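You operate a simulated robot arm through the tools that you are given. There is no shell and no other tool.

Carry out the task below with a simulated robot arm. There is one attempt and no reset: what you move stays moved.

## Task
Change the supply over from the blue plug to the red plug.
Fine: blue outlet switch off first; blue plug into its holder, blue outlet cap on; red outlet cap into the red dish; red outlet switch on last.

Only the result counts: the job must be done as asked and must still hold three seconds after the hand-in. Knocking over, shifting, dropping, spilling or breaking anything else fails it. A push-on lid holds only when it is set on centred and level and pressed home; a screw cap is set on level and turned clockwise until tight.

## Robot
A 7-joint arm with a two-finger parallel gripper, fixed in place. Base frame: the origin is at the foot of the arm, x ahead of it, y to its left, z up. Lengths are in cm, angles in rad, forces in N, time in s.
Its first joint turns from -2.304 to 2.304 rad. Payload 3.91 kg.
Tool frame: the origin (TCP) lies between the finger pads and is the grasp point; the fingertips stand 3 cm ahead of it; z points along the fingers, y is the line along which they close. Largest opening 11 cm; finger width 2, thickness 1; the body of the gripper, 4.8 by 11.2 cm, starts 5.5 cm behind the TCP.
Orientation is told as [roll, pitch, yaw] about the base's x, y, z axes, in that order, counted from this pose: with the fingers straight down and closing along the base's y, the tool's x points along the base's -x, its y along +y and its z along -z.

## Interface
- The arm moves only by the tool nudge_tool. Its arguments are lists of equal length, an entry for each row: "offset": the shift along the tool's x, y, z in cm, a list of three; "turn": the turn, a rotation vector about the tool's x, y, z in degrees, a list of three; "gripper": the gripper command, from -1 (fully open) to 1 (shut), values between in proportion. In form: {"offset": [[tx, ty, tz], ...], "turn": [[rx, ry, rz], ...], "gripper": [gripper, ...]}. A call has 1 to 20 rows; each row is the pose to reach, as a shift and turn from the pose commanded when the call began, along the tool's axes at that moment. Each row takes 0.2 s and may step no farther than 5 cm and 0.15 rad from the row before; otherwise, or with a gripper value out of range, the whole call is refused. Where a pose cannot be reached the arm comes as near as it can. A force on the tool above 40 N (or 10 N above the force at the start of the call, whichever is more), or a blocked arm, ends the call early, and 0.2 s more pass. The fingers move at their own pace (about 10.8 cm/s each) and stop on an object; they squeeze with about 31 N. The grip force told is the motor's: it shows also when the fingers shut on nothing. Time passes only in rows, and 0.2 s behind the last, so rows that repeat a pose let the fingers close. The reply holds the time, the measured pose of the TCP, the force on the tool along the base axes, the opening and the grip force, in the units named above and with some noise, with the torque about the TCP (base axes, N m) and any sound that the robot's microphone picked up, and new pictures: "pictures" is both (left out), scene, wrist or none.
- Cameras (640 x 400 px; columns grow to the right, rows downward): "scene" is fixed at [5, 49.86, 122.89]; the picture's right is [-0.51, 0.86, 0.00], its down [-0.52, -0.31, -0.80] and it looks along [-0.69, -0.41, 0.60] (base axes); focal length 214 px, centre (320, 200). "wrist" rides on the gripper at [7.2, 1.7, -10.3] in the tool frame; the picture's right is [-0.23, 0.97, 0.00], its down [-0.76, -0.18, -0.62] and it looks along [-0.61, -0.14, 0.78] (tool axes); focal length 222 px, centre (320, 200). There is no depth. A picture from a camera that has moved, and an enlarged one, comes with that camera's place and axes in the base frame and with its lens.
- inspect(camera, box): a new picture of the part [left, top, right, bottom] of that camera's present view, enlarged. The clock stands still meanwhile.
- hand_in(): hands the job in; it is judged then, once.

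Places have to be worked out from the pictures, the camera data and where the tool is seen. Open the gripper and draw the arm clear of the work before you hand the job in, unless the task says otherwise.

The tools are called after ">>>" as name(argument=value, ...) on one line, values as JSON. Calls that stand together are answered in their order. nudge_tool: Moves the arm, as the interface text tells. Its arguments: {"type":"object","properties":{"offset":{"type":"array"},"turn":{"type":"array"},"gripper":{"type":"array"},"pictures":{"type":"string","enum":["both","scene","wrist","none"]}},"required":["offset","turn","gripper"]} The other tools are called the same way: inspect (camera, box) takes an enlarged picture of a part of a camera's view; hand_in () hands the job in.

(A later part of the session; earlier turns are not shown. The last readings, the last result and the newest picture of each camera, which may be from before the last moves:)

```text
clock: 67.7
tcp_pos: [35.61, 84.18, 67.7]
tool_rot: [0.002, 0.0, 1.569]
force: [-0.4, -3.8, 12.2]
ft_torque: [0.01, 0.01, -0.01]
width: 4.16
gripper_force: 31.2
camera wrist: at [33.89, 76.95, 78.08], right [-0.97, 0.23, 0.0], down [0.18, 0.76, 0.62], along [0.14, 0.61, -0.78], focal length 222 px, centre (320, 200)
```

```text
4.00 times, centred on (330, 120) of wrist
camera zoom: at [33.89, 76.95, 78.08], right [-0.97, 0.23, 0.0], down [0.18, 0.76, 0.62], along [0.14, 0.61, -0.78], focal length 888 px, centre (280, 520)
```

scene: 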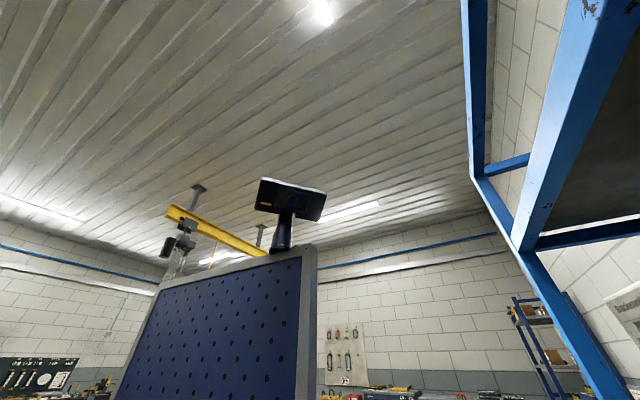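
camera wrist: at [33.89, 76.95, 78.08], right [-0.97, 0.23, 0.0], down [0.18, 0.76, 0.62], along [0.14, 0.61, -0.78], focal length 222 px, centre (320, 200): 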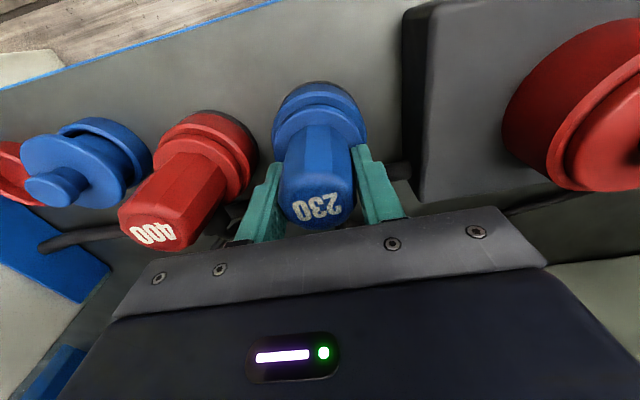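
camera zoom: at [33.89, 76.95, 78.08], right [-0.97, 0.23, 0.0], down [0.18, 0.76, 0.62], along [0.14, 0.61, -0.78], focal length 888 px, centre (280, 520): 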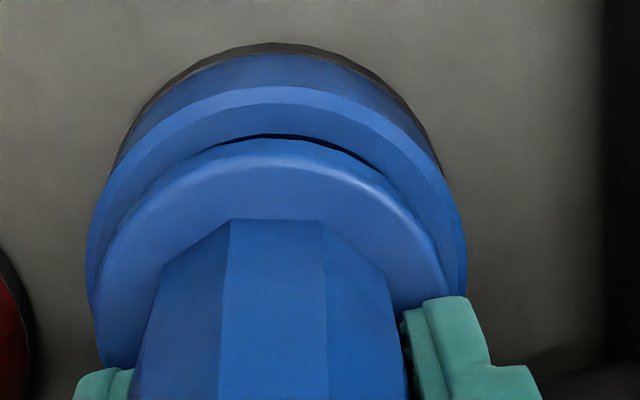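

Comparing heights in this view, the red plug's top is at z≈69.9 in its holder and the blue top at z≈69.1, so blue sits at least as deep as red. I release and rise to check.

>>> nudge_tool(offset=[[0, 0, -0.05], [0, 0, -0.05], [0, 0, -0.05], [0, 0, -2], [0, 0, -5], [0, 0, -9], [0, 0, -13]], turn=[[0, 0, 0], [0, 0, 0], [0, 0, 0], [0, 0, 0], [0, 0, 0], [0, 0, 0], [0, 0, 0]], gripper=[0, -0.3, -0.3, -0.3, -0.3, -0.3, -0.3], pictures="wrist")

>>> inspect(camera="wrist", box=[160, 40, 400, 190])

```text
clock: 69.3
tcp_pos: [35.59, 84.19, 80.49]
tool_rot: [-0.001, 0.0, 1.571]
force: [0.9, 0.0, -0.8]
ft_torque: [0.0, 0.01, 0.02]
width: 7.17
gripper_force: 0.0
camera wrist: at [33.91, 76.89, 90.88], right [-0.97, 0.23, 0.0], down [0.18, 0.76, 0.62], along [0.14, 0.61, -0.78], focal length 222 px, centre (320, 200)
```

wrist: 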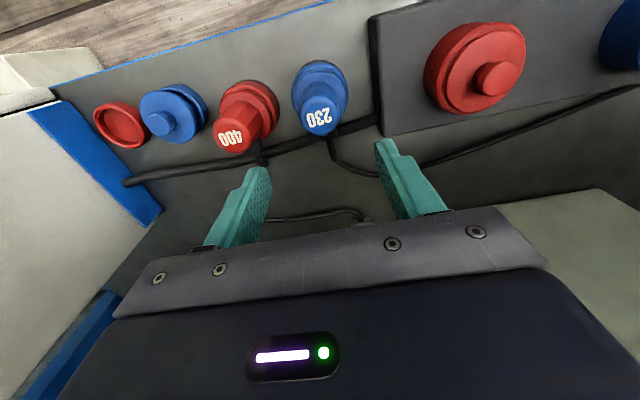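

```text
2.67 times, centred on (280, 115) of wrist
camera zoom: at [33.91, 76.89, 90.88], right [-0.97, 0.23, 0.0], down [0.18, 0.76, 0.62], along [0.14, 0.61, -0.78], focal length 592 px, centre (427, 427)
```

zoom: 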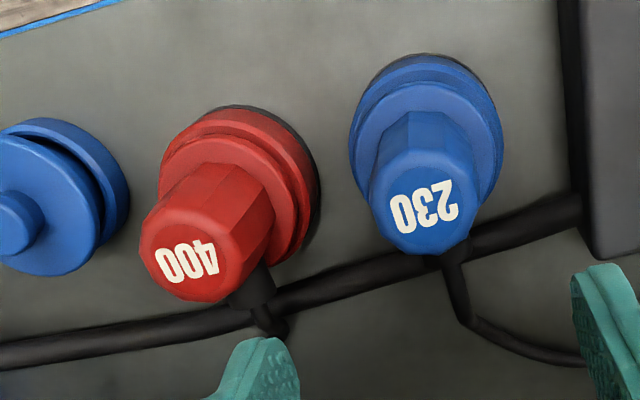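

The blue plug is seated like the red one. Next is the blue cap near x≈55; I move over it with the fingers open to inspect it and test the reach.

>>> nudge_tool(offset=[[0, -4.5, 0], [0, -9, 0], [0, -13.5, 0], [0.5, -18, 0], [0.8, -19, 0]], turn=[[0, 0, 0], [0, 0, 0], [0, 0, 0], [0, 0, 0], [0, 0, 0]], gripper=[-0.3, -0.3, -0.6, -0.8, -0.8], pictures="wrist")

>>> inspect(camera="wrist", box=[220, 40, 420, 190])

```text
clock: 70.5
tcp_pos: [54.65, 83.42, 80.67]
tool_rot: [-0.001, 0.0, 1.571]
force: [-0.5, 0.4, -0.3]
ft_torque: [-0.01, -0.02, 0.02]
width: 9.89
gripper_force: 0.0
camera wrist: at [52.86, 76.19, 90.91], right [-0.97, 0.23, 0.0], down [0.18, 0.76, 0.62], along [0.14, 0.61, -0.78], focal length 222 px, centre (320, 200)
```

wrist: 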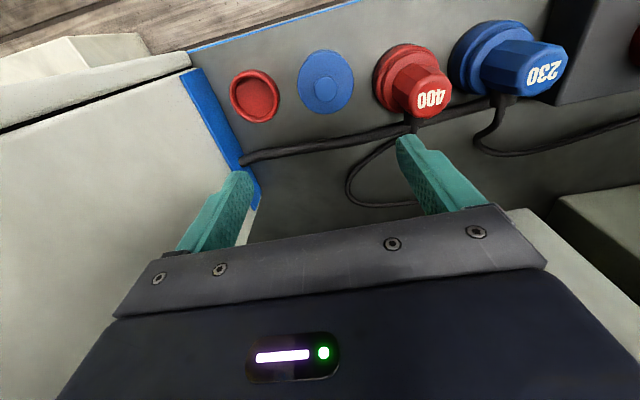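

```text
2.67 times, centred on (320, 115) of wrist
camera zoom: at [52.86, 76.19, 90.91], right [-0.97, 0.23, 0.0], down [0.18, 0.76, 0.62], along [0.14, 0.61, -0.78], focal length 592 px, centre (320, 427)
```

zoom: 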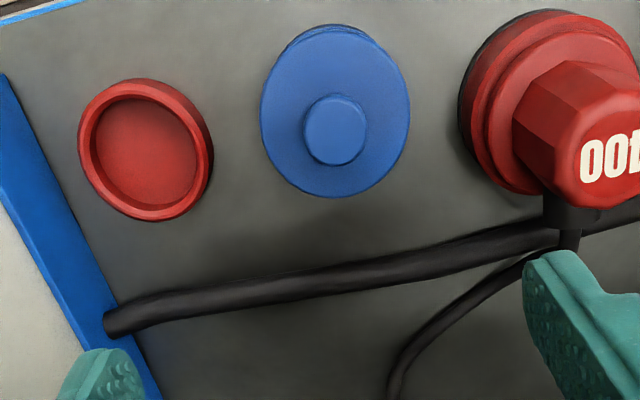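

The blue cap's knob is triangulated at (53.5, 81.6), top z≈65.8. I move directly over it and lower, then check the alignment.

>>> nudge_tool(offset=[[0.9, 0.55, 2], [1.8, 1.1, 4.5], [1.8, 1.1, 6.5], [1.8, 1.1, 6.5]], turn=[[0, 0, 0], [0, 0, 0], [0, 0, 0], [0, 0, 0]], gripper=[-0.4, -0.1, 0, 0], pictures="wrist")

>>> inspect(camera="wrist", box=[220, 40, 420, 190])

```text
clock: 71.5
tcp_pos: [53.42, 81.69, 74.09]
tool_rot: [0.0, 0.0, 1.571]
force: [-0.5, -0.1, -0.7]
ft_torque: [0.01, -0.06, 0.02]
width: 5.51
gripper_force: 0.1
camera wrist: at [51.69, 74.35, 84.46], right [-0.97, 0.23, 0.0], down [0.18, 0.76, 0.62], along [0.14, 0.61, -0.78], focal length 222 px, centre (320, 200)
```

wrist: 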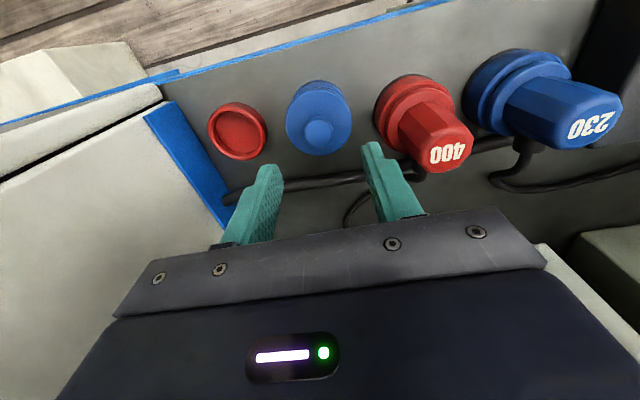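

```text
2.67 times, centred on (320, 115) of wrist
camera zoom: at [51.69, 74.35, 84.46], right [-0.97, 0.23, 0.0], down [0.18, 0.76, 0.62], along [0.14, 0.61, -0.78], focal length 592 px, centre (320, 427)
```

zoom: 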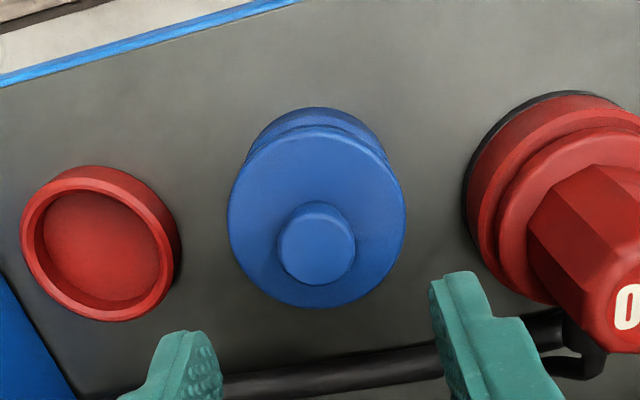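

The knob is about 2.5 cm across, top z≈66.4, base on the disc at z≈65.2, and nearly on the tool axis. I descend so the tips are just above the disc.

>>> nudge_tool(offset=[[0, -0.08, 2], [0, -0.08, 4], [0, -0.08, 5.2], [0, -0.08, 5.2]], turn=[[0, 0, 0], [0, 0, 0], [0, 0, 0], [0, 0, 0]], gripper=[0, 0, 0, 0], pictures="wrist")

>>> inspect(camera="wrist", box=[220, 60, 420, 210])

```text
clock: 72.5
tcp_pos: [53.51, 81.36, 68.96]
tool_rot: [0.0, 0.0, 1.57]
force: [0.3, 0.6, -0.2]
ft_torque: [0.01, -0.01, -0.01]
width: 5.51
gripper_force: 0.0
camera wrist: at [51.81, 74.32, 79.23], right [-0.97, 0.23, 0.0], down [0.18, 0.76, 0.62], along [0.14, 0.61, -0.78], focal length 222 px, centre (320, 200)
```

wrist: 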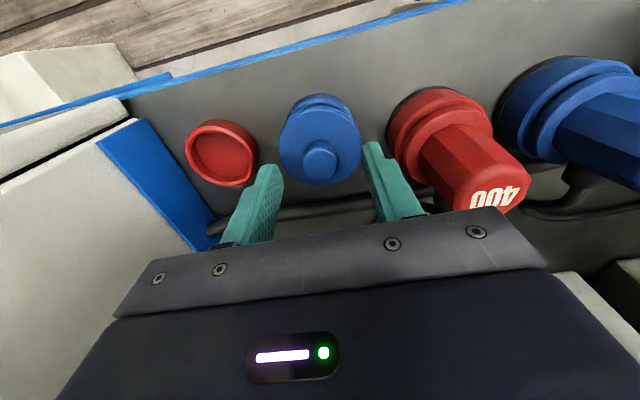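

```text
2.67 times, centred on (320, 135) of wrist
camera zoom: at [51.81, 74.32, 79.23], right [-0.97, 0.23, 0.0], down [0.18, 0.76, 0.62], along [0.14, 0.61, -0.78], focal length 592 px, centre (320, 373)
```

zoom: 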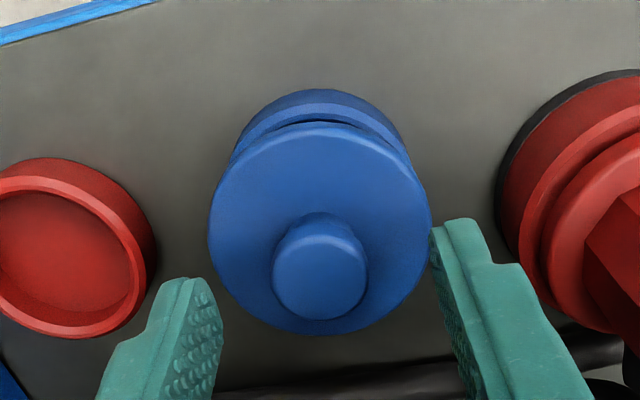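

Well centred, with the tips at z≈66 and the disc at z≈65. I lower 0.7 cm and close on the knob.

>>> nudge_tool(offset=[[0, 0, 0.4], [0, 0, 0.7], [0, 0, 0.7], [0, 0, 0.7], [0, 0, 0.7]], turn=[[0, 0, 0], [0, 0, 0], [0, 0, 0], [0, 0, 0], [0, 0, 0]], gripper=[0, 0, 1, 1, 1], pictures="wrist")

>>> inspect(camera="wrist", box=[220, 60, 420, 210])

```text
clock: 73.7
tcp_pos: [53.53, 81.47, 68.16]
tool_rot: [0.001, 0.001, 1.571]
force: [0.0, 0.3, 1.3]
ft_torque: [0.05, -0.03, -0.01]
width: 2.25
gripper_force: 30.8
camera wrist: at [51.86, 74.31, 78.55], right [-0.97, 0.23, 0.0], down [0.18, 0.76, 0.62], along [0.14, 0.61, -0.78], focal length 222 px, centre (320, 200)
```

wrist: 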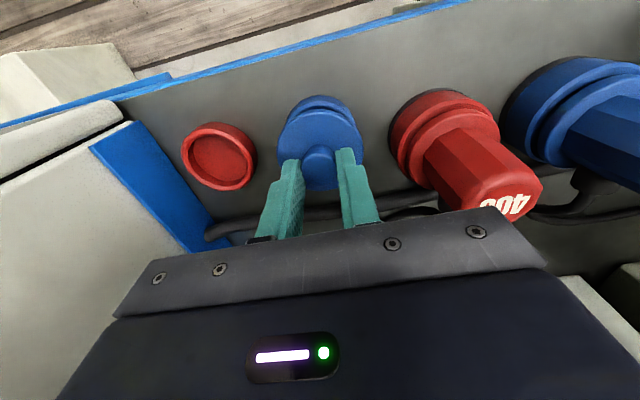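

```text
2.67 times, centred on (320, 135) of wrist
camera zoom: at [51.86, 74.31, 78.55], right [-0.97, 0.23, 0.0], down [0.18, 0.76, 0.62], along [0.14, 0.61, -0.78], focal length 592 px, centre (320, 373)
```

zoom: 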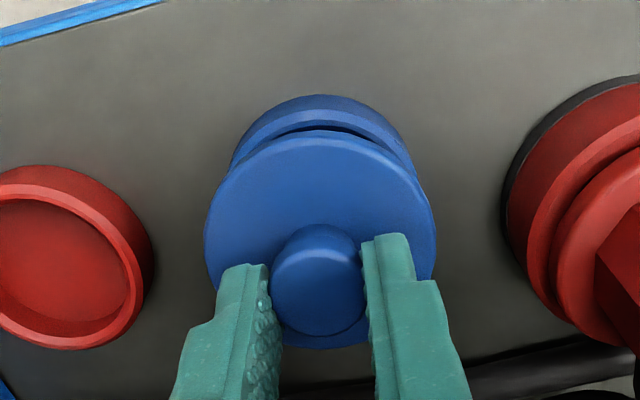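

Gripped at 2.25 cm. I lift slowly and check that the cap comes along.

>>> nudge_tool(offset=[[0, 0, -0.1], [0, 0, -0.2], [0, 0, -0.35], [0, 0, -0.5], [0, 0, -0.7], [0, 0, -0.9], [0, 0, -1.2], [0, 0, -1.5], [0, 0, -1.9], [0, 0, -2.3], [0, 0, -2.8], [0, 0, -3.3], [0, 0, -3.9], [0, 0, -4.5]], turn=[[0, 0, 0], [0, 0, 0], [0, 0, 0], [0, 0, 0], [0, 0, 0], [0, 0, 0], [0, 0, 0], [0, 0, 0], [0, 0, 0], [0, 0, 0], [0, 0, 0], [0, 0, 0], [0, 0, 0], [0, 0, 0]], gripper=[1, 1, 1, 1, 1, 1, 1, 1, 1, 1, 1, 1, 1, 1], pictures="wrist")

>>> inspect(camera="wrist", box=[220, 60, 420, 210])

```text
clock: 76.7
tcp_pos: [53.53, 81.58, 72.7]
tool_rot: [0.0, 0.0, 1.571]
force: [-0.2, 0.4, -0.7]
ft_torque: [-0.01, 0.0, 0.0]
width: 2.23
gripper_force: 30.9
camera wrist: at [51.85, 74.32, 83.01], right [-0.97, 0.23, 0.0], down [0.18, 0.76, 0.62], along [0.14, 0.61, -0.78], focal length 222 px, centre (320, 200)
```

wrist: 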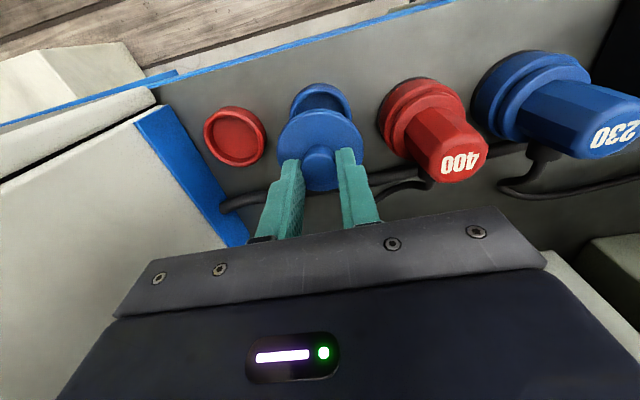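

```text
2.67 times, centred on (320, 135) of wrist
camera zoom: at [51.85, 74.32, 83.01], right [-0.97, 0.23, 0.0], down [0.18, 0.76, 0.62], along [0.14, 0.61, -0.78], focal length 592 px, centre (320, 373)
```

zoom: 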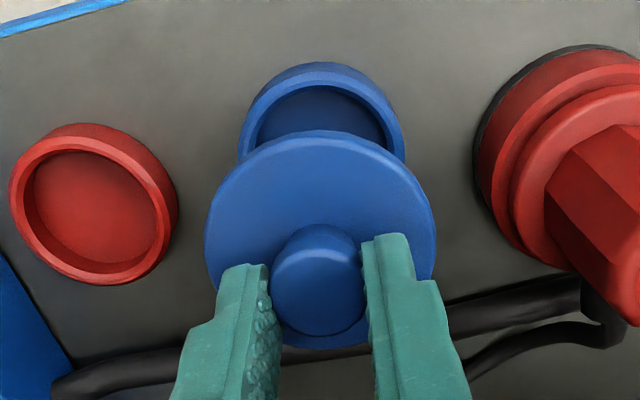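

The cap came up cleanly, leaving the empty blue dish. I raise it and carry it along -x to above the blue outlet.

>>> nudge_tool(offset=[[0, 0, -3], [0, 0, -6], [0, 0, -9], [0, 2.5, -12], [0, 6.5, -12], [0, 10.5, -12], [-0.3, 14.5, -12], [-0.6, 18.5, -12], [-0.9, 22.5, -12], [-1.2, 26.5, -12], [-1.5, 30.5, -12], [-1.8, 34.5, -12], [-2, 38.5, -12], [-2, 42.5, -12], [-2, 46, -12], [-2, 48.4, -12]], turn=[[0, 0, 0], [0, 0, 0], [0, 0, 0], [0, 0, 0], [0, 0, 0], [0, 0, 0], [0, 0, 0], [0, 0, 0], [0, 0, 0], [0, 0, 0], [0, 0, 0], [0, 0, 0], [0, 0, 0], [0, 0, 0], [0, 0, 0], [0, 0, 0]], gripper=[1, 1, 1, 1, 1, 1, 1, 1, 1, 1, 1, 1, 1, 1, 1, 1], pictures="wrist")

>>> inspect(camera="wrist", box=[220, 40, 420, 190])

```text
clock: 80.1
tcp_pos: [5.26, 83.65, 84.62]
tool_rot: [0.0, 0.002, 1.57]
force: [1.0, -0.3, -1.1]
ft_torque: [0.0, 0.03, 0.0]
width: 2.24
gripper_force: 31.7
camera wrist: at [3.52, 76.33, 94.96], right [-0.97, 0.23, 0.0], down [0.18, 0.76, 0.62], along [0.14, 0.61, -0.78], focal length 222 px, centre (320, 200)
```

wrist: 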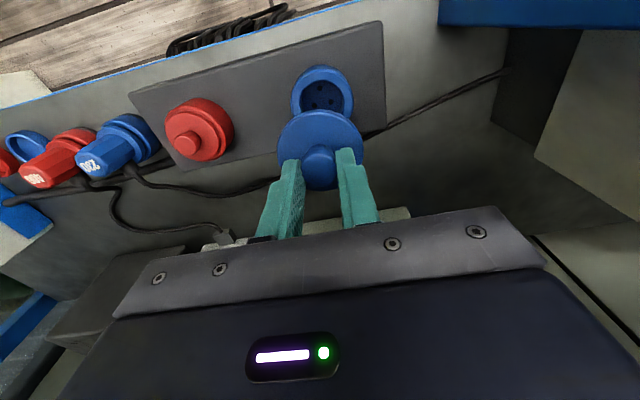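

```text
2.67 times, centred on (320, 115) of wrist
camera zoom: at [3.52, 76.33, 94.96], right [-0.97, 0.23, 0.0], down [0.18, 0.76, 0.62], along [0.14, 0.61, -0.78], focal length 592 px, centre (320, 427)
```

zoom: 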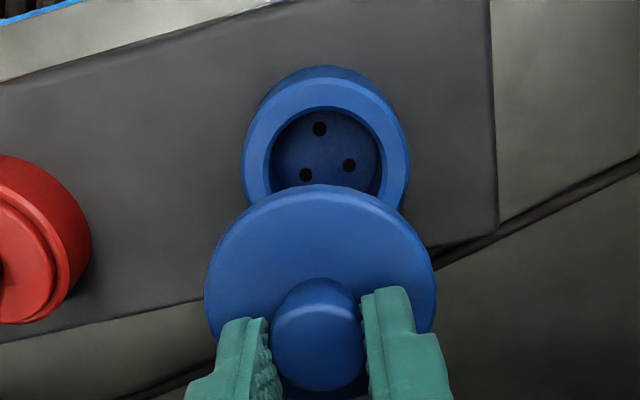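

The collar is about 0.2 cm to -x of the tool axis, so the outlet axis is near (5.05, 83.5). I shift and descend to a few cm above it, then check concentricity.

>>> nudge_tool(offset=[[0.05, 0.2, 1.5], [0.05, 0.2, 3], [0.05, 0.2, 4.5], [0.05, 0.2, 6], [0.05, 0.2, 6]], turn=[[0, 0, 0], [0, 0, 0], [0, 0, 0], [0, 0, 0], [0, 0, 0]], gripper=[1, 1, 1, 1, 1], pictures="wrist")

>>> inspect(camera="wrist", box=[220, 40, 420, 190])

```text
clock: 81.3
tcp_pos: [4.93, 83.41, 78.68]
tool_rot: [0.001, 0.0, 1.57]
force: [-0.2, -0.8, -1.0]
ft_torque: [-0.01, 0.03, -0.01]
width: 2.24
gripper_force: 31.6
camera wrist: at [3.23, 76.25, 88.99], right [-0.97, 0.23, 0.0], down [0.18, 0.76, 0.62], along [0.14, 0.61, -0.78], focal length 222 px, centre (320, 200)
```

wrist: 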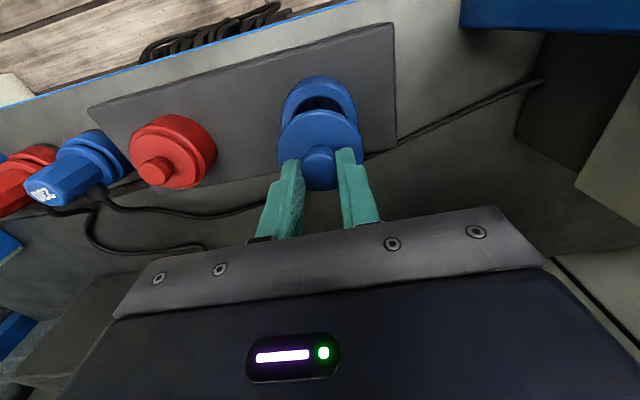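

```text
2.67 times, centred on (320, 115) of wrist
camera zoom: at [3.23, 76.25, 88.99], right [-0.97, 0.23, 0.0], down [0.18, 0.76, 0.62], along [0.14, 0.61, -0.78], focal length 592 px, centre (320, 427)
```

zoom: 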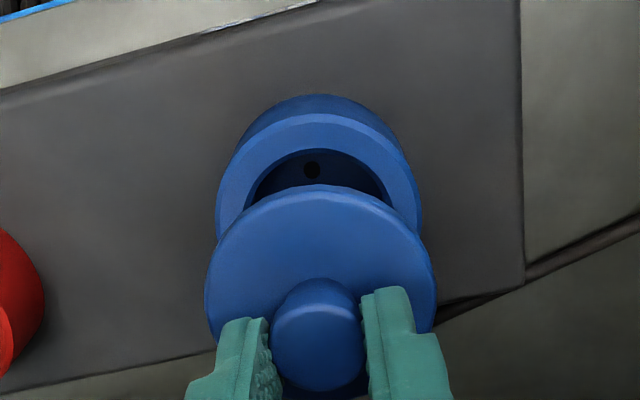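

x is aligned within 0.05 cm and y needs about +0.14. I apply that and descend slowly toward first contact.

>>> nudge_tool(offset=[[-0.14, 0, 0.5], [-0.14, 0, 1], [-0.14, 0, 1.5], [-0.14, 0, 2], [-0.14, 0, 2.5], [-0.14, 0, 2.8]], turn=[[0, 0, 0], [0, 0, 0], [0, 0, 0], [0, 0, 0], [0, 0, 0], [0, 0, 0]], gripper=[1, 1, 1, 1, 1, 1], pictures="wrist")

>>> inspect(camera="wrist", box=[220, 40, 420, 190])

```text
clock: 82.7
tcp_pos: [4.9, 83.73, 75.7]
tool_rot: [-0.001, 0.0, 1.569]
force: [0.7, 0.0, -0.6]
ft_torque: [0.0, 0.01, 0.01]
width: 2.24
gripper_force: 30.5
camera wrist: at [3.22, 76.4, 86.17], right [-0.97, 0.23, 0.0], down [0.18, 0.76, 0.62], along [0.14, 0.61, -0.78], focal length 222 px, centre (320, 200)
```

wrist: 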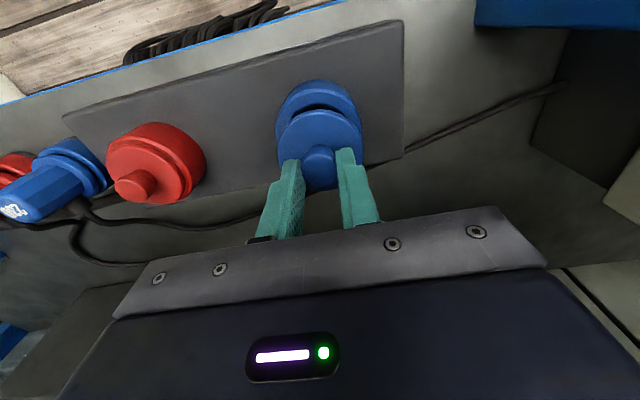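

```text
2.67 times, centred on (320, 115) of wrist
camera zoom: at [3.22, 76.4, 86.17], right [-0.97, 0.23, 0.0], down [0.18, 0.76, 0.62], along [0.14, 0.61, -0.78], focal length 592 px, centre (320, 427)
```

zoom: 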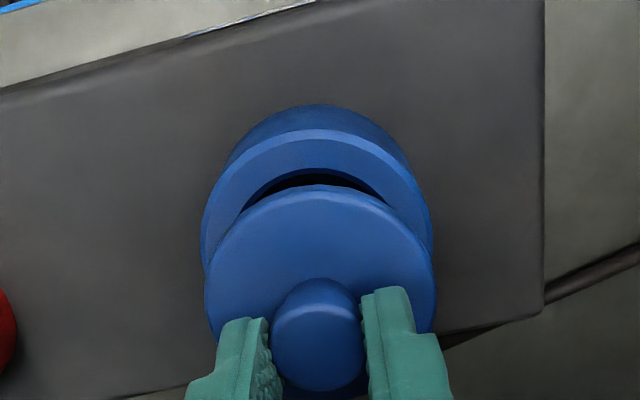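

Nearly concentric; a small +0.1 in x. I keep lowering in small steps, watching for contact.

>>> nudge_tool(offset=[[0, -0.1, 0.2], [0, -0.1, 0.4], [0, -0.1, 0.6], [0, -0.1, 0.8], [0, -0.1, 1.0], [0, -0.1, 1.2], [0, -0.1, 1.4]], turn=[[0, 0, 0], [0, 0, 0], [0, 0, 0], [0, 0, 0], [0, 0, 0], [0, 0, 0], [0, 0, 0]], gripper=[1, 1, 1, 1, 1, 1, 1], pictures="wrist")

>>> inspect(camera="wrist", box=[250, 70, 410, 170])

```text
clock: 84.3
tcp_pos: [5.12, 83.63, 74.6]
tool_rot: [0.0, 0.0, 1.572]
force: [-1.0, 0.5, -0.4]
ft_torque: [0.02, 0.03, 0.03]
width: 2.24
gripper_force: 31.4
camera wrist: at [3.34, 76.4, 84.8], right [-0.97, 0.23, 0.0], down [0.18, 0.76, 0.62], along [0.14, 0.61, -0.78], focal length 222 px, centre (320, 200)
```

wrist: 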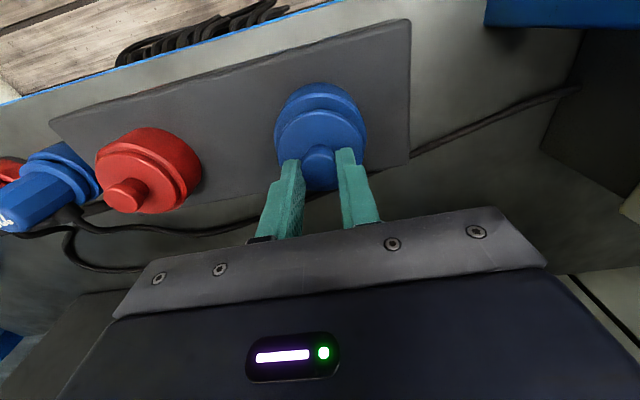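

```text
4.00 times, centred on (330, 120) of wrist
camera zoom: at [3.34, 76.4, 84.8], right [-0.97, 0.23, 0.0], down [0.18, 0.76, 0.62], along [0.14, 0.61, -0.78], focal length 888 px, centre (280, 520)
```

zoom: 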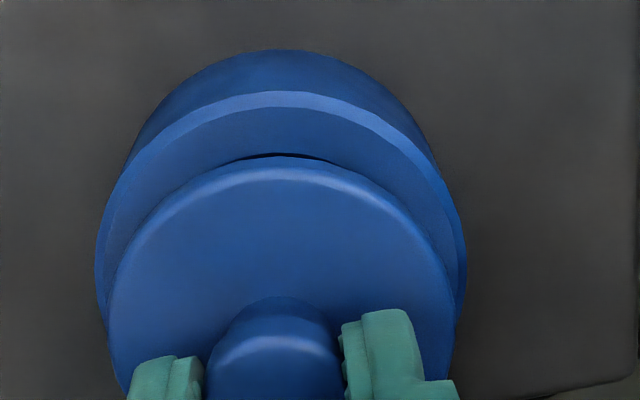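

Concentric in both directions and no contact yet at z=74.6. I continue down gently to the seat.

>>> nudge_tool(offset=[[0, 0, 0.15], [0, 0, 0.3], [0, 0, 0.45], [0, 0, 0.6], [0, 0, 0.75], [0, 0, 0.9]], turn=[[0, 0, 0], [0, 0, 0], [0, 0, 0], [0, 0, 0], [0, 0, 0], [0, 0, 0]], gripper=[1, 1, 1, 1, 1, 1], pictures="wrist")

>>> inspect(camera="wrist", box=[250, 70, 410, 170])

```text
clock: 85.7
tcp_pos: [5.02, 83.58, 73.44]
tool_rot: [-0.001, 0.002, 1.57]
force: [0.3, 0.0, -0.6]
ft_torque: [0.0, 0.03, -0.02]
width: 2.22
gripper_force: 30.9
camera wrist: at [3.32, 76.42, 83.89], right [-0.97, 0.23, 0.0], down [0.18, 0.76, 0.62], along [0.14, 0.61, -0.78], focal length 222 px, centre (320, 200)
```

wrist: 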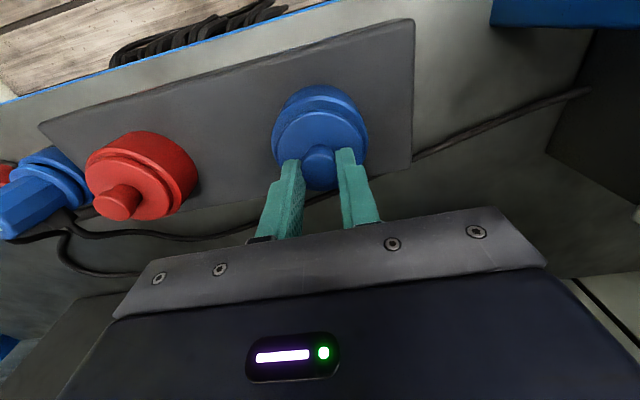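

```text
4.00 times, centred on (330, 120) of wrist
camera zoom: at [3.32, 76.42, 83.89], right [-0.97, 0.23, 0.0], down [0.18, 0.76, 0.62], along [0.14, 0.61, -0.78], focal length 888 px, centre (280, 520)
```

zoom: 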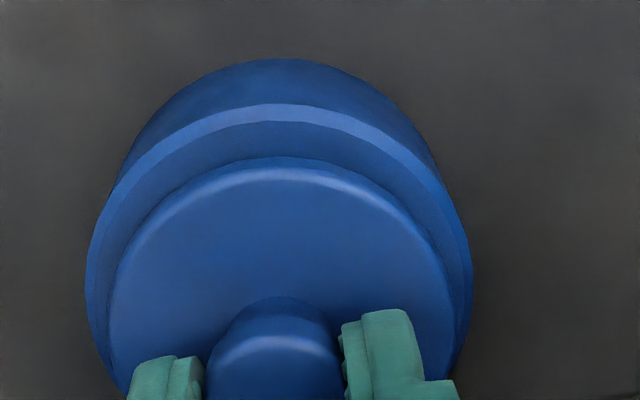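

No contact yet, still centred. I keep lowering in 0.1 cm steps.

>>> nudge_tool(offset=[[0, 0, 0.1], [0, 0, 0.2], [0, 0, 0.3], [0, 0, 0.4], [0, 0, 0.5], [0, 0, 0.6]], turn=[[0, 0, 0], [0, 0, 0], [0, 0, 0], [0, 0, 0], [0, 0, 0], [0, 0, 0]], gripper=[1, 1, 1, 1, 1, 1], pictures="none")

```text
clock: 87.1
tcp_pos: [5.07, 83.61, 73.15]
tool_rot: [0.0, -0.004, 1.57]
force: [-3.2, -2.9, 20.9]
ft_torque: [-0.21, 0.08, -0.02]
width: 2.22
gripper_force: 30.7
```

Contact at 21 N, well centred, so the cap is on the collar. I press it home harder.

>>> nudge_tool(offset=[[0, 0, 0.1], [0, 0, 0.2], [0, 0, 0.3], [0, 0, 0.4], [0, 0, 0.5], [0, 0, 0.6]], turn=[[0, 0, 0], [0, 0, 0], [0, 0, 0], [0, 0, 0], [0, 0, 0], [0, 0, 0]], gripper=[1, 1, 1, 1, 1, 1], pictures="wrist")

>>> inspect(camera="wrist", box=[250, 70, 410, 170])

```text
clock: 88.5
tcp_pos: [5.06, 83.64, 72.48]
tool_rot: [0.0, 0.002, 1.572]
force: [-0.8, 1.3, 25.5]
ft_torque: [0.01, -0.02, 0.01]
width: 2.27
gripper_force: 31.2
camera wrist: at [3.31, 76.4, 82.78], right [-0.97, 0.23, 0.0], down [0.18, 0.76, 0.62], along [0.14, 0.61, -0.78], focal length 222 px, centre (320, 200)
```

wrist: 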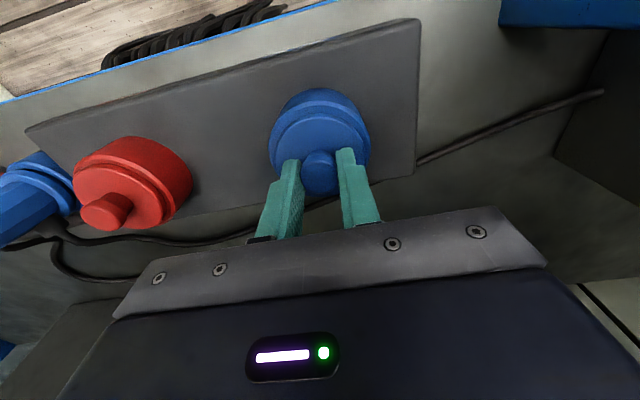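

```text
4.00 times, centred on (330, 120) of wrist
camera zoom: at [3.31, 76.4, 82.78], right [-0.97, 0.23, 0.0], down [0.18, 0.76, 0.62], along [0.14, 0.61, -0.78], focal length 888 px, centre (280, 520)
```

zoom: 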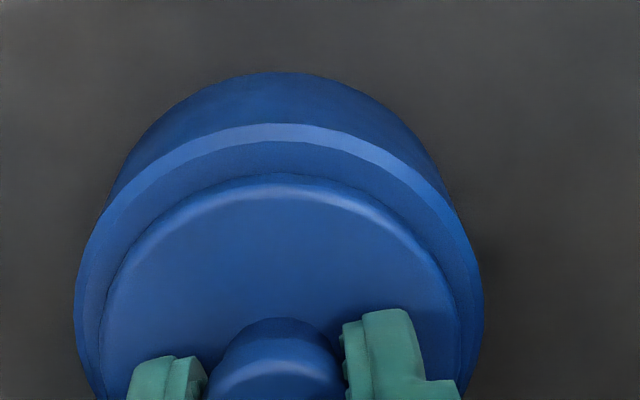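

The fingers slid down the knob at about 25 N. I push on until the fingertips bear on the disc, for a symmetric, firm press.

>>> nudge_tool(offset=[[0, 0, 0.1], [0, 0, 0.2], [0, 0, 0.3], [0, 0, 0.4], [0, 0, 0.5]], turn=[[0, 0, 0], [0, 0, 0], [0, 0, 0], [0, 0, 0], [0, 0, 0]], gripper=[1, 1, 1, 1, 1], pictures="none")

```text
clock: 89.2
tcp_pos: [5.02, 83.71, 72.4]
tool_rot: [0.001, -0.002, 1.569]
force: [0.4, 1.3, 8.7]
ft_torque: [-0.02, -0.02, -0.01]
width: 2.24
gripper_force: 31.1
stopped in row 3: the force on the tool passed its limit at 41 N (the readings are from after the stop); the commanded pose is now the measured one
```

Pressed to 41 N with the tips on the disc at z≈69.4. I press once more to see whether it moves any further.

>>> nudge_tool(offset=[[0, 0, 0.08], [0, 0, 0.16], [0, 0, 0.2]], turn=[[0, 0, 0], [0, 0, 0], [0, 0, 0]], gripper=[1, 1, 1], pictures="none")

>>> nudge_tool(offset=[[0, 0, -0.1], [0, 0, -0.1], [0, 0, -0.1], [0, 0, -2], [0, 0, -5], [0, 0, -9]], turn=[[0, 0, 0], [0, 0, 0], [0, 0, 0], [0, 0, 0], [0, 0, 0], [0, 0, 0]], gripper=[1, 0.3, 0, 0, 0, 0], pictures="wrist")

>>> inspect(camera="wrist", box=[140, 40, 380, 190])

```text
clock: 90.0
tcp_pos: [5.02, 83.78, 72.38]
tool_rot: [0.0, -0.004, 1.571]
force: [0.3, -2.8, 34.9]
ft_torque: [-0.24, 0.0, 0.02]
width: 2.26
gripper_force: 31.5
```

```text
clock: 91.4
tcp_pos: [5.07, 83.67, 80.91]
tool_rot: [0.001, 0.003, 1.571]
force: [0.2, -0.4, -0.2]
ft_torque: [0.0, -0.02, -0.01]
width: 5.48
gripper_force: 0.0
camera wrist: at [3.34, 76.46, 91.36], right [-0.97, 0.23, 0.0], down [0.18, 0.76, 0.62], along [0.14, 0.61, -0.78], focal length 222 px, centre (320, 200)
```

wrist: 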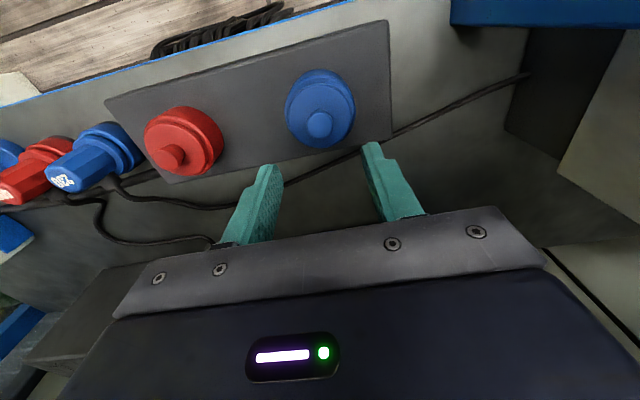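

```text
2.67 times, centred on (260, 115) of wrist
camera zoom: at [3.34, 76.46, 91.36], right [-0.97, 0.23, 0.0], down [0.18, 0.76, 0.62], along [0.14, 0.61, -0.78], focal length 592 px, centre (480, 427)
```

zoom: 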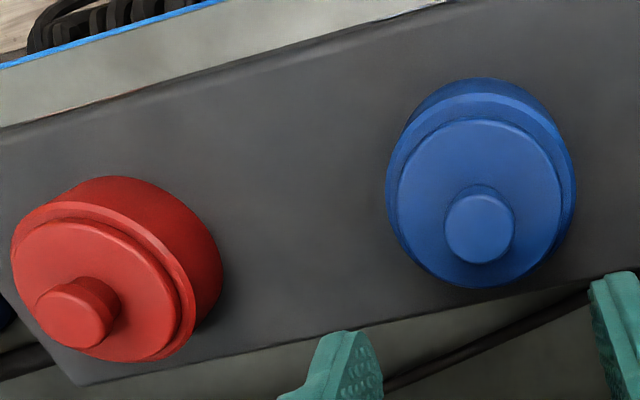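

The blue cap sits on its collar just like the red one. Next is the red cap, at about (20.6, 83.5); I move above it.

>>> nudge_tool(offset=[[0, -4, 0], [0, -8, 0], [0, -12, 0], [0, -15.5, 0], [0, -15.5, 2]], turn=[[0, 0, 0], [0, 0, 0], [0, 0, 0], [0, 0, 0], [0, 0, 0]], gripper=[0, 0, 0, 0, 0], pictures="wrist")

>>> inspect(camera="wrist", box=[220, 40, 420, 190])

```text
clock: 92.6
tcp_pos: [20.48, 83.78, 78.97]
tool_rot: [0.001, 0.001, 1.571]
force: [-0.1, 0.4, -0.7]
ft_torque: [-0.01, 0.01, -0.02]
width: 5.51
gripper_force: 0.1
camera wrist: at [18.83, 76.52, 89.36], right [-0.97, 0.23, 0.0], down [0.18, 0.76, 0.62], along [0.14, 0.61, -0.78], focal length 222 px, centre (320, 200)
```

wrist: 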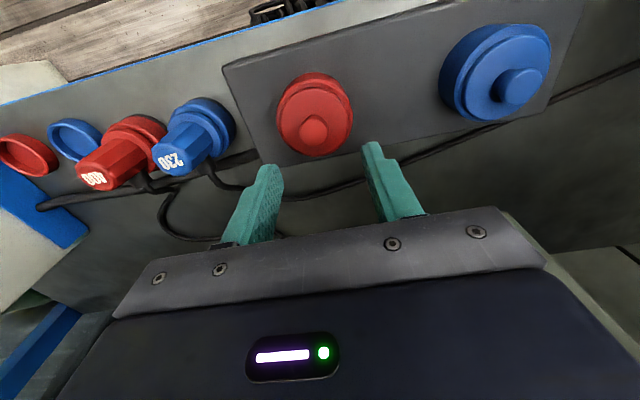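

```text
2.67 times, centred on (320, 115) of wrist
camera zoom: at [18.83, 76.52, 89.36], right [-0.97, 0.23, 0.0], down [0.18, 0.76, 0.62], along [0.14, 0.61, -0.78], focal length 592 px, centre (320, 427)
```

zoom: 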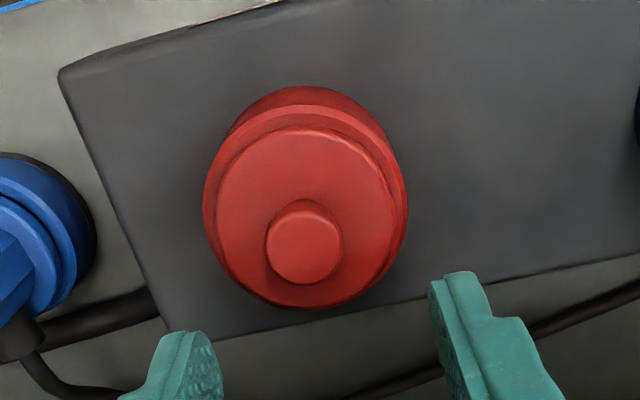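

The red knob is 0.5 cm to +x of the tool axis. I shift and descend around it.

>>> nudge_tool(offset=[[0, -0.5, 1.5], [0, -0.52, 3], [0, -0.52, 4.5], [0, -0.52, 6]], turn=[[0, 0, 0], [0, 0, 0], [0, 0, 0], [0, 0, 0]], gripper=[0, 0, 0, 0], pictures="wrist")

>>> inspect(camera="wrist", box=[220, 60, 420, 210])

```text
clock: 93.6
tcp_pos: [21.06, 83.79, 72.96]
tool_rot: [0.0, 0.0, 1.571]
force: [-0.1, 0.3, 0.8]
ft_torque: [-0.02, 0.01, -0.03]
width: 5.48
gripper_force: 0.0
camera wrist: at [19.38, 76.5, 83.38], right [-0.97, 0.23, 0.0], down [0.18, 0.76, 0.62], along [0.14, 0.61, -0.78], focal length 222 px, centre (320, 200)
```

wrist: 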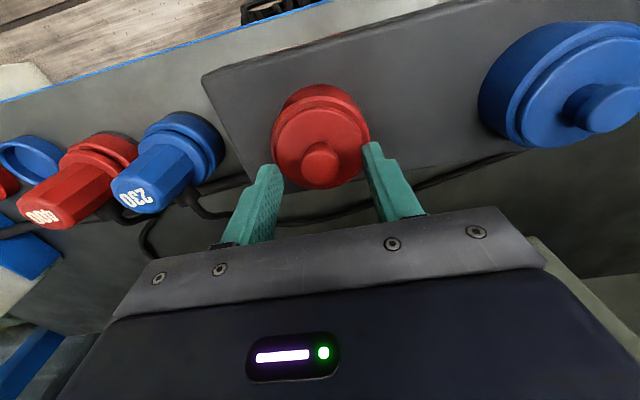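

```text
2.67 times, centred on (320, 135) of wrist
camera zoom: at [19.38, 76.5, 83.38], right [-0.97, 0.23, 0.0], down [0.18, 0.76, 0.62], along [0.14, 0.61, -0.78], focal length 592 px, centre (320, 373)
```

zoom: 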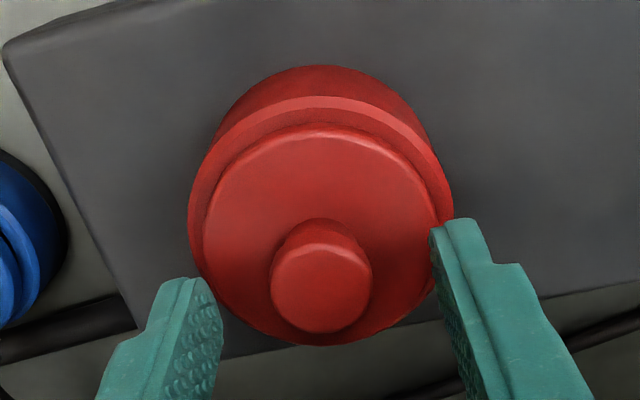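

Aligned on the red knob. I lower 0.4 cm and close on it.

>>> nudge_tool(offset=[[0, 0, 0.2], [0, 0, 0.4], [0, 0, 0.4], [0, 0, 0.4], [0, 0, 0.4]], turn=[[0, 0, 0], [0, 0, 0], [0, 0, 0], [0, 0, 0], [0, 0, 0]], gripper=[0, 0, 1, 1, 1], pictures="none")

>>> nudge_tool(offset=[[0, 0, -0.05], [0, 0, -0.1], [0, 0, -0.15], [0, 0, -0.2]], turn=[[0, 0, 0], [0, 0, 0], [0, 0, 0], [0, 0, 0]], gripper=[1, 1, 1, 1], pictures="wrist")

>>> inspect(camera="wrist", box=[250, 70, 410, 170])

```text
clock: 94.8
tcp_pos: [21.09, 83.72, 72.62]
tool_rot: [0.001, 0.0, 1.572]
force: [0.5, 0.2, 0.6]
ft_torque: [0.01, 0.03, 0.0]
width: 2.23
gripper_force: 30.9
```

```text
clock: 95.8
tcp_pos: [21.03, 83.7, 72.68]
tool_rot: [0.0, -0.001, 1.571]
force: [-0.5, -0.9, -0.3]
ft_torque: [-0.02, 0.01, -0.02]
width: 2.24
gripper_force: 31.3
camera wrist: at [19.38, 76.49, 83.18], right [-0.97, 0.23, 0.0], down [0.18, 0.76, 0.62], along [0.14, 0.61, -0.78], focal length 222 px, centre (320, 200)
```

wrist: 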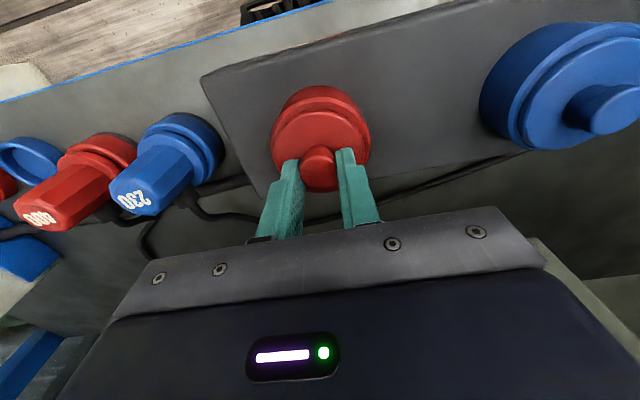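

```text
4.00 times, centred on (330, 120) of wrist
camera zoom: at [19.38, 76.49, 83.18], right [-0.97, 0.23, 0.0], down [0.18, 0.76, 0.62], along [0.14, 0.61, -0.78], focal length 888 px, centre (280, 520)
```

zoom: 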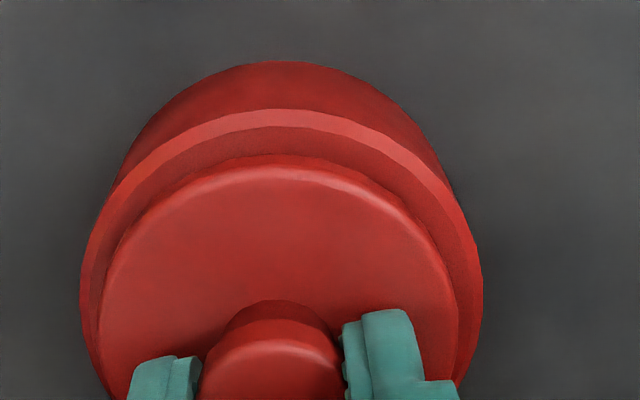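

No resistance so far. I keep lifting slowly.

>>> nudge_tool(offset=[[0, 0, -0.1], [0, 0, -0.2], [0, 0, -0.3], [0, 0, -0.4], [0, 0, -0.5], [0, 0, -0.6], [0, 0, -0.7], [0, 0, -0.8], [0, 0, -0.9], [0, 0, -1.0]], turn=[[0, 0, 0], [0, 0, 0], [0, 0, 0], [0, 0, 0], [0, 0, 0], [0, 0, 0], [0, 0, 0], [0, 0, 0], [0, 0, 0], [0, 0, 0]], gripper=[1, 1, 1, 1, 1, 1, 1, 1, 1, 1], pictures="wrist")

>>> inspect(camera="wrist", box=[250, 70, 410, 170])

```text
clock: 98.0
tcp_pos: [21.05, 83.67, 73.9]
tool_rot: [0.0, 0.0, 1.571]
force: [0.4, -0.3, -0.7]
ft_torque: [0.02, 0.01, -0.01]
width: 2.23
gripper_force: 31.0
camera wrist: at [19.33, 76.47, 84.22], right [-0.97, 0.23, 0.0], down [0.18, 0.76, 0.62], along [0.14, 0.61, -0.78], focal length 222 px, centre (320, 200)
```

wrist: 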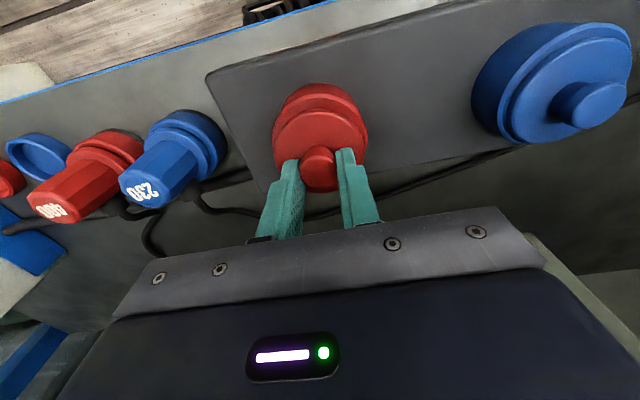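

```text
4.00 times, centred on (330, 120) of wrist
camera zoom: at [19.33, 76.47, 84.22], right [-0.97, 0.23, 0.0], down [0.18, 0.76, 0.62], along [0.14, 0.61, -0.78], focal length 888 px, centre (280, 520)
```

zoom: 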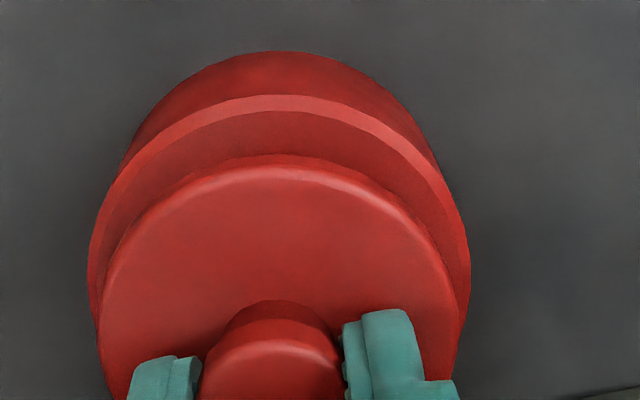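

The red cap is coming off. I lift it clear and carry it toward the red dish at about (62, 81).

>>> nudge_tool(offset=[[0, 0, -0.3], [0, 0, -0.7], [0, 0, -1.2], [0, 0, -2], [0, 0, -3.5], [0, 0, -5.5], [0, 0, -8], [0, -2.5, -10], [0, -6.5, -10], [0, -10.5, -10], [0, -14.5, -10], [0, -18.5, -10], [0.5, -22.5, -10], [1, -26.5, -10], [1.5, -30, -10], [2, -33.5, -10], [2.3, -36, -10]], turn=[[0, 0, 0], [0, 0, 0], [0, 0, 0], [0, 0, 0], [0, 0, 0], [0, 0, 0], [0, 0, 0], [0, 0, 0], [0, 0, 0], [0, 0, 0], [0, 0, 0], [0, 0, 0], [0, 0, 0], [0, 0, 0], [0, 0, 0], [0, 0, 0], [0, 0, 0]], gripper=[1, 1, 1, 1, 1, 1, 1, 1, 1, 1, 1, 1, 1, 1, 1, 1, 1], pictures="wrist")

>>> inspect(camera="wrist", box=[200, 40, 400, 190])

```text
clock: 101.6
tcp_pos: [56.94, 81.58, 84.0]
tool_rot: [0.0, -0.002, 1.572]
force: [-0.7, 0.2, 0.0]
ft_torque: [0.01, -0.03, -0.02]
width: 2.21
gripper_force: 30.6
camera wrist: at [55.27, 74.27, 94.24], right [-0.97, 0.23, 0.0], down [0.18, 0.76, 0.62], along [0.14, 0.61, -0.78], focal length 222 px, centre (320, 200)
```

wrist: 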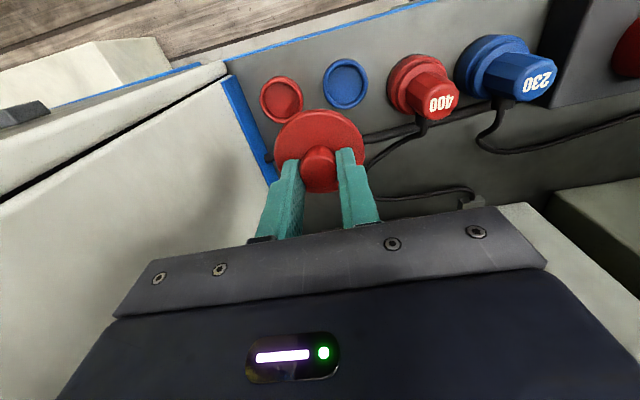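

```text
2.67 times, centred on (300, 115) of wrist
camera zoom: at [55.27, 74.27, 94.24], right [-0.97, 0.23, 0.0], down [0.18, 0.76, 0.62], along [0.14, 0.61, -0.78], focal length 592 px, centre (373, 427)
```

zoom: 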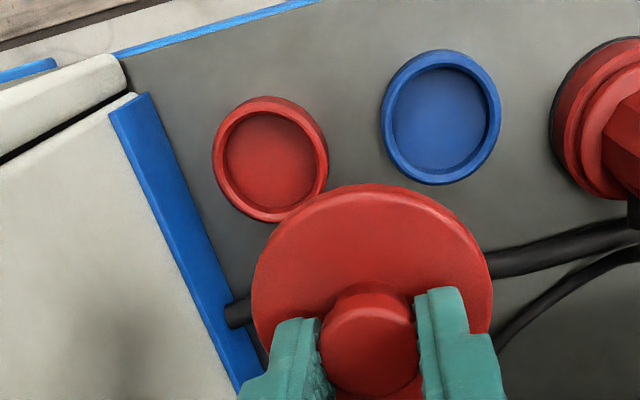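

Both dishes are fully visible. By comparison with the blue dish (where the blue cap sat), I want TCP ≈ (62.15, 81.65) for the red dish. I move there carefully, staying clear of the cabinet side at x≈70.

>>> nudge_tool(offset=[[0, -1, 0], [0, -2, 0], [0, -3, 0], [0, -4, 0], [-0.07, -5.2, 0], [-0.07, -5.2, 2], [-0.07, -5.2, 4]], turn=[[0, 0, 0], [0, 0, 0], [0, 0, 0], [0, 0, 0], [0, 0, 0], [0, 0, 0], [0, 0, 0]], gripper=[1, 1, 1, 1, 1, 1, 1], pictures="wrist")

>>> inspect(camera="wrist", box=[220, 40, 420, 190])

```text
clock: 103.2
tcp_pos: [62.28, 81.35, 79.92]
tool_rot: [0.0, 0.0, 1.57]
force: [0.2, 0.9, -1.1]
ft_torque: [0.0, 0.0, -0.01]
width: 2.26
gripper_force: 30.5
camera wrist: at [60.54, 74.23, 90.23], right [-0.97, 0.23, 0.0], down [0.18, 0.76, 0.62], along [0.14, 0.61, -0.78], focal length 222 px, centre (320, 200)
```

wrist: 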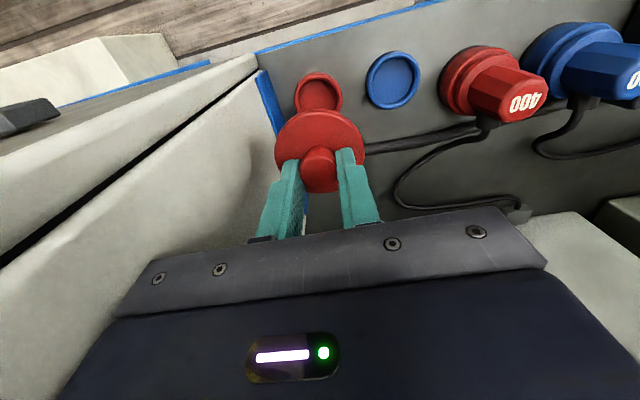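

```text
2.67 times, centred on (320, 115) of wrist
camera zoom: at [60.54, 74.23, 90.23], right [-0.97, 0.23, 0.0], down [0.18, 0.76, 0.62], along [0.14, 0.61, -0.78], focal length 592 px, centre (320, 427)
```

zoom: 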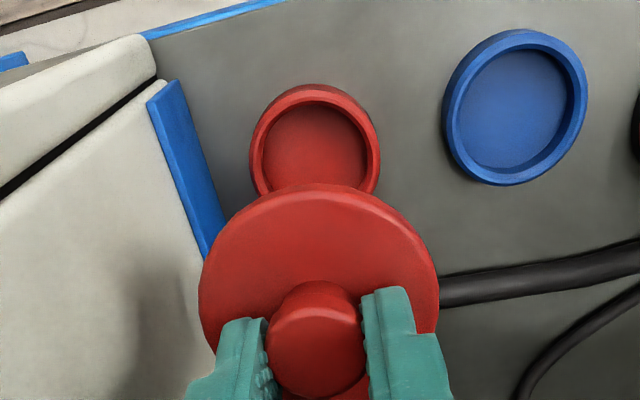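

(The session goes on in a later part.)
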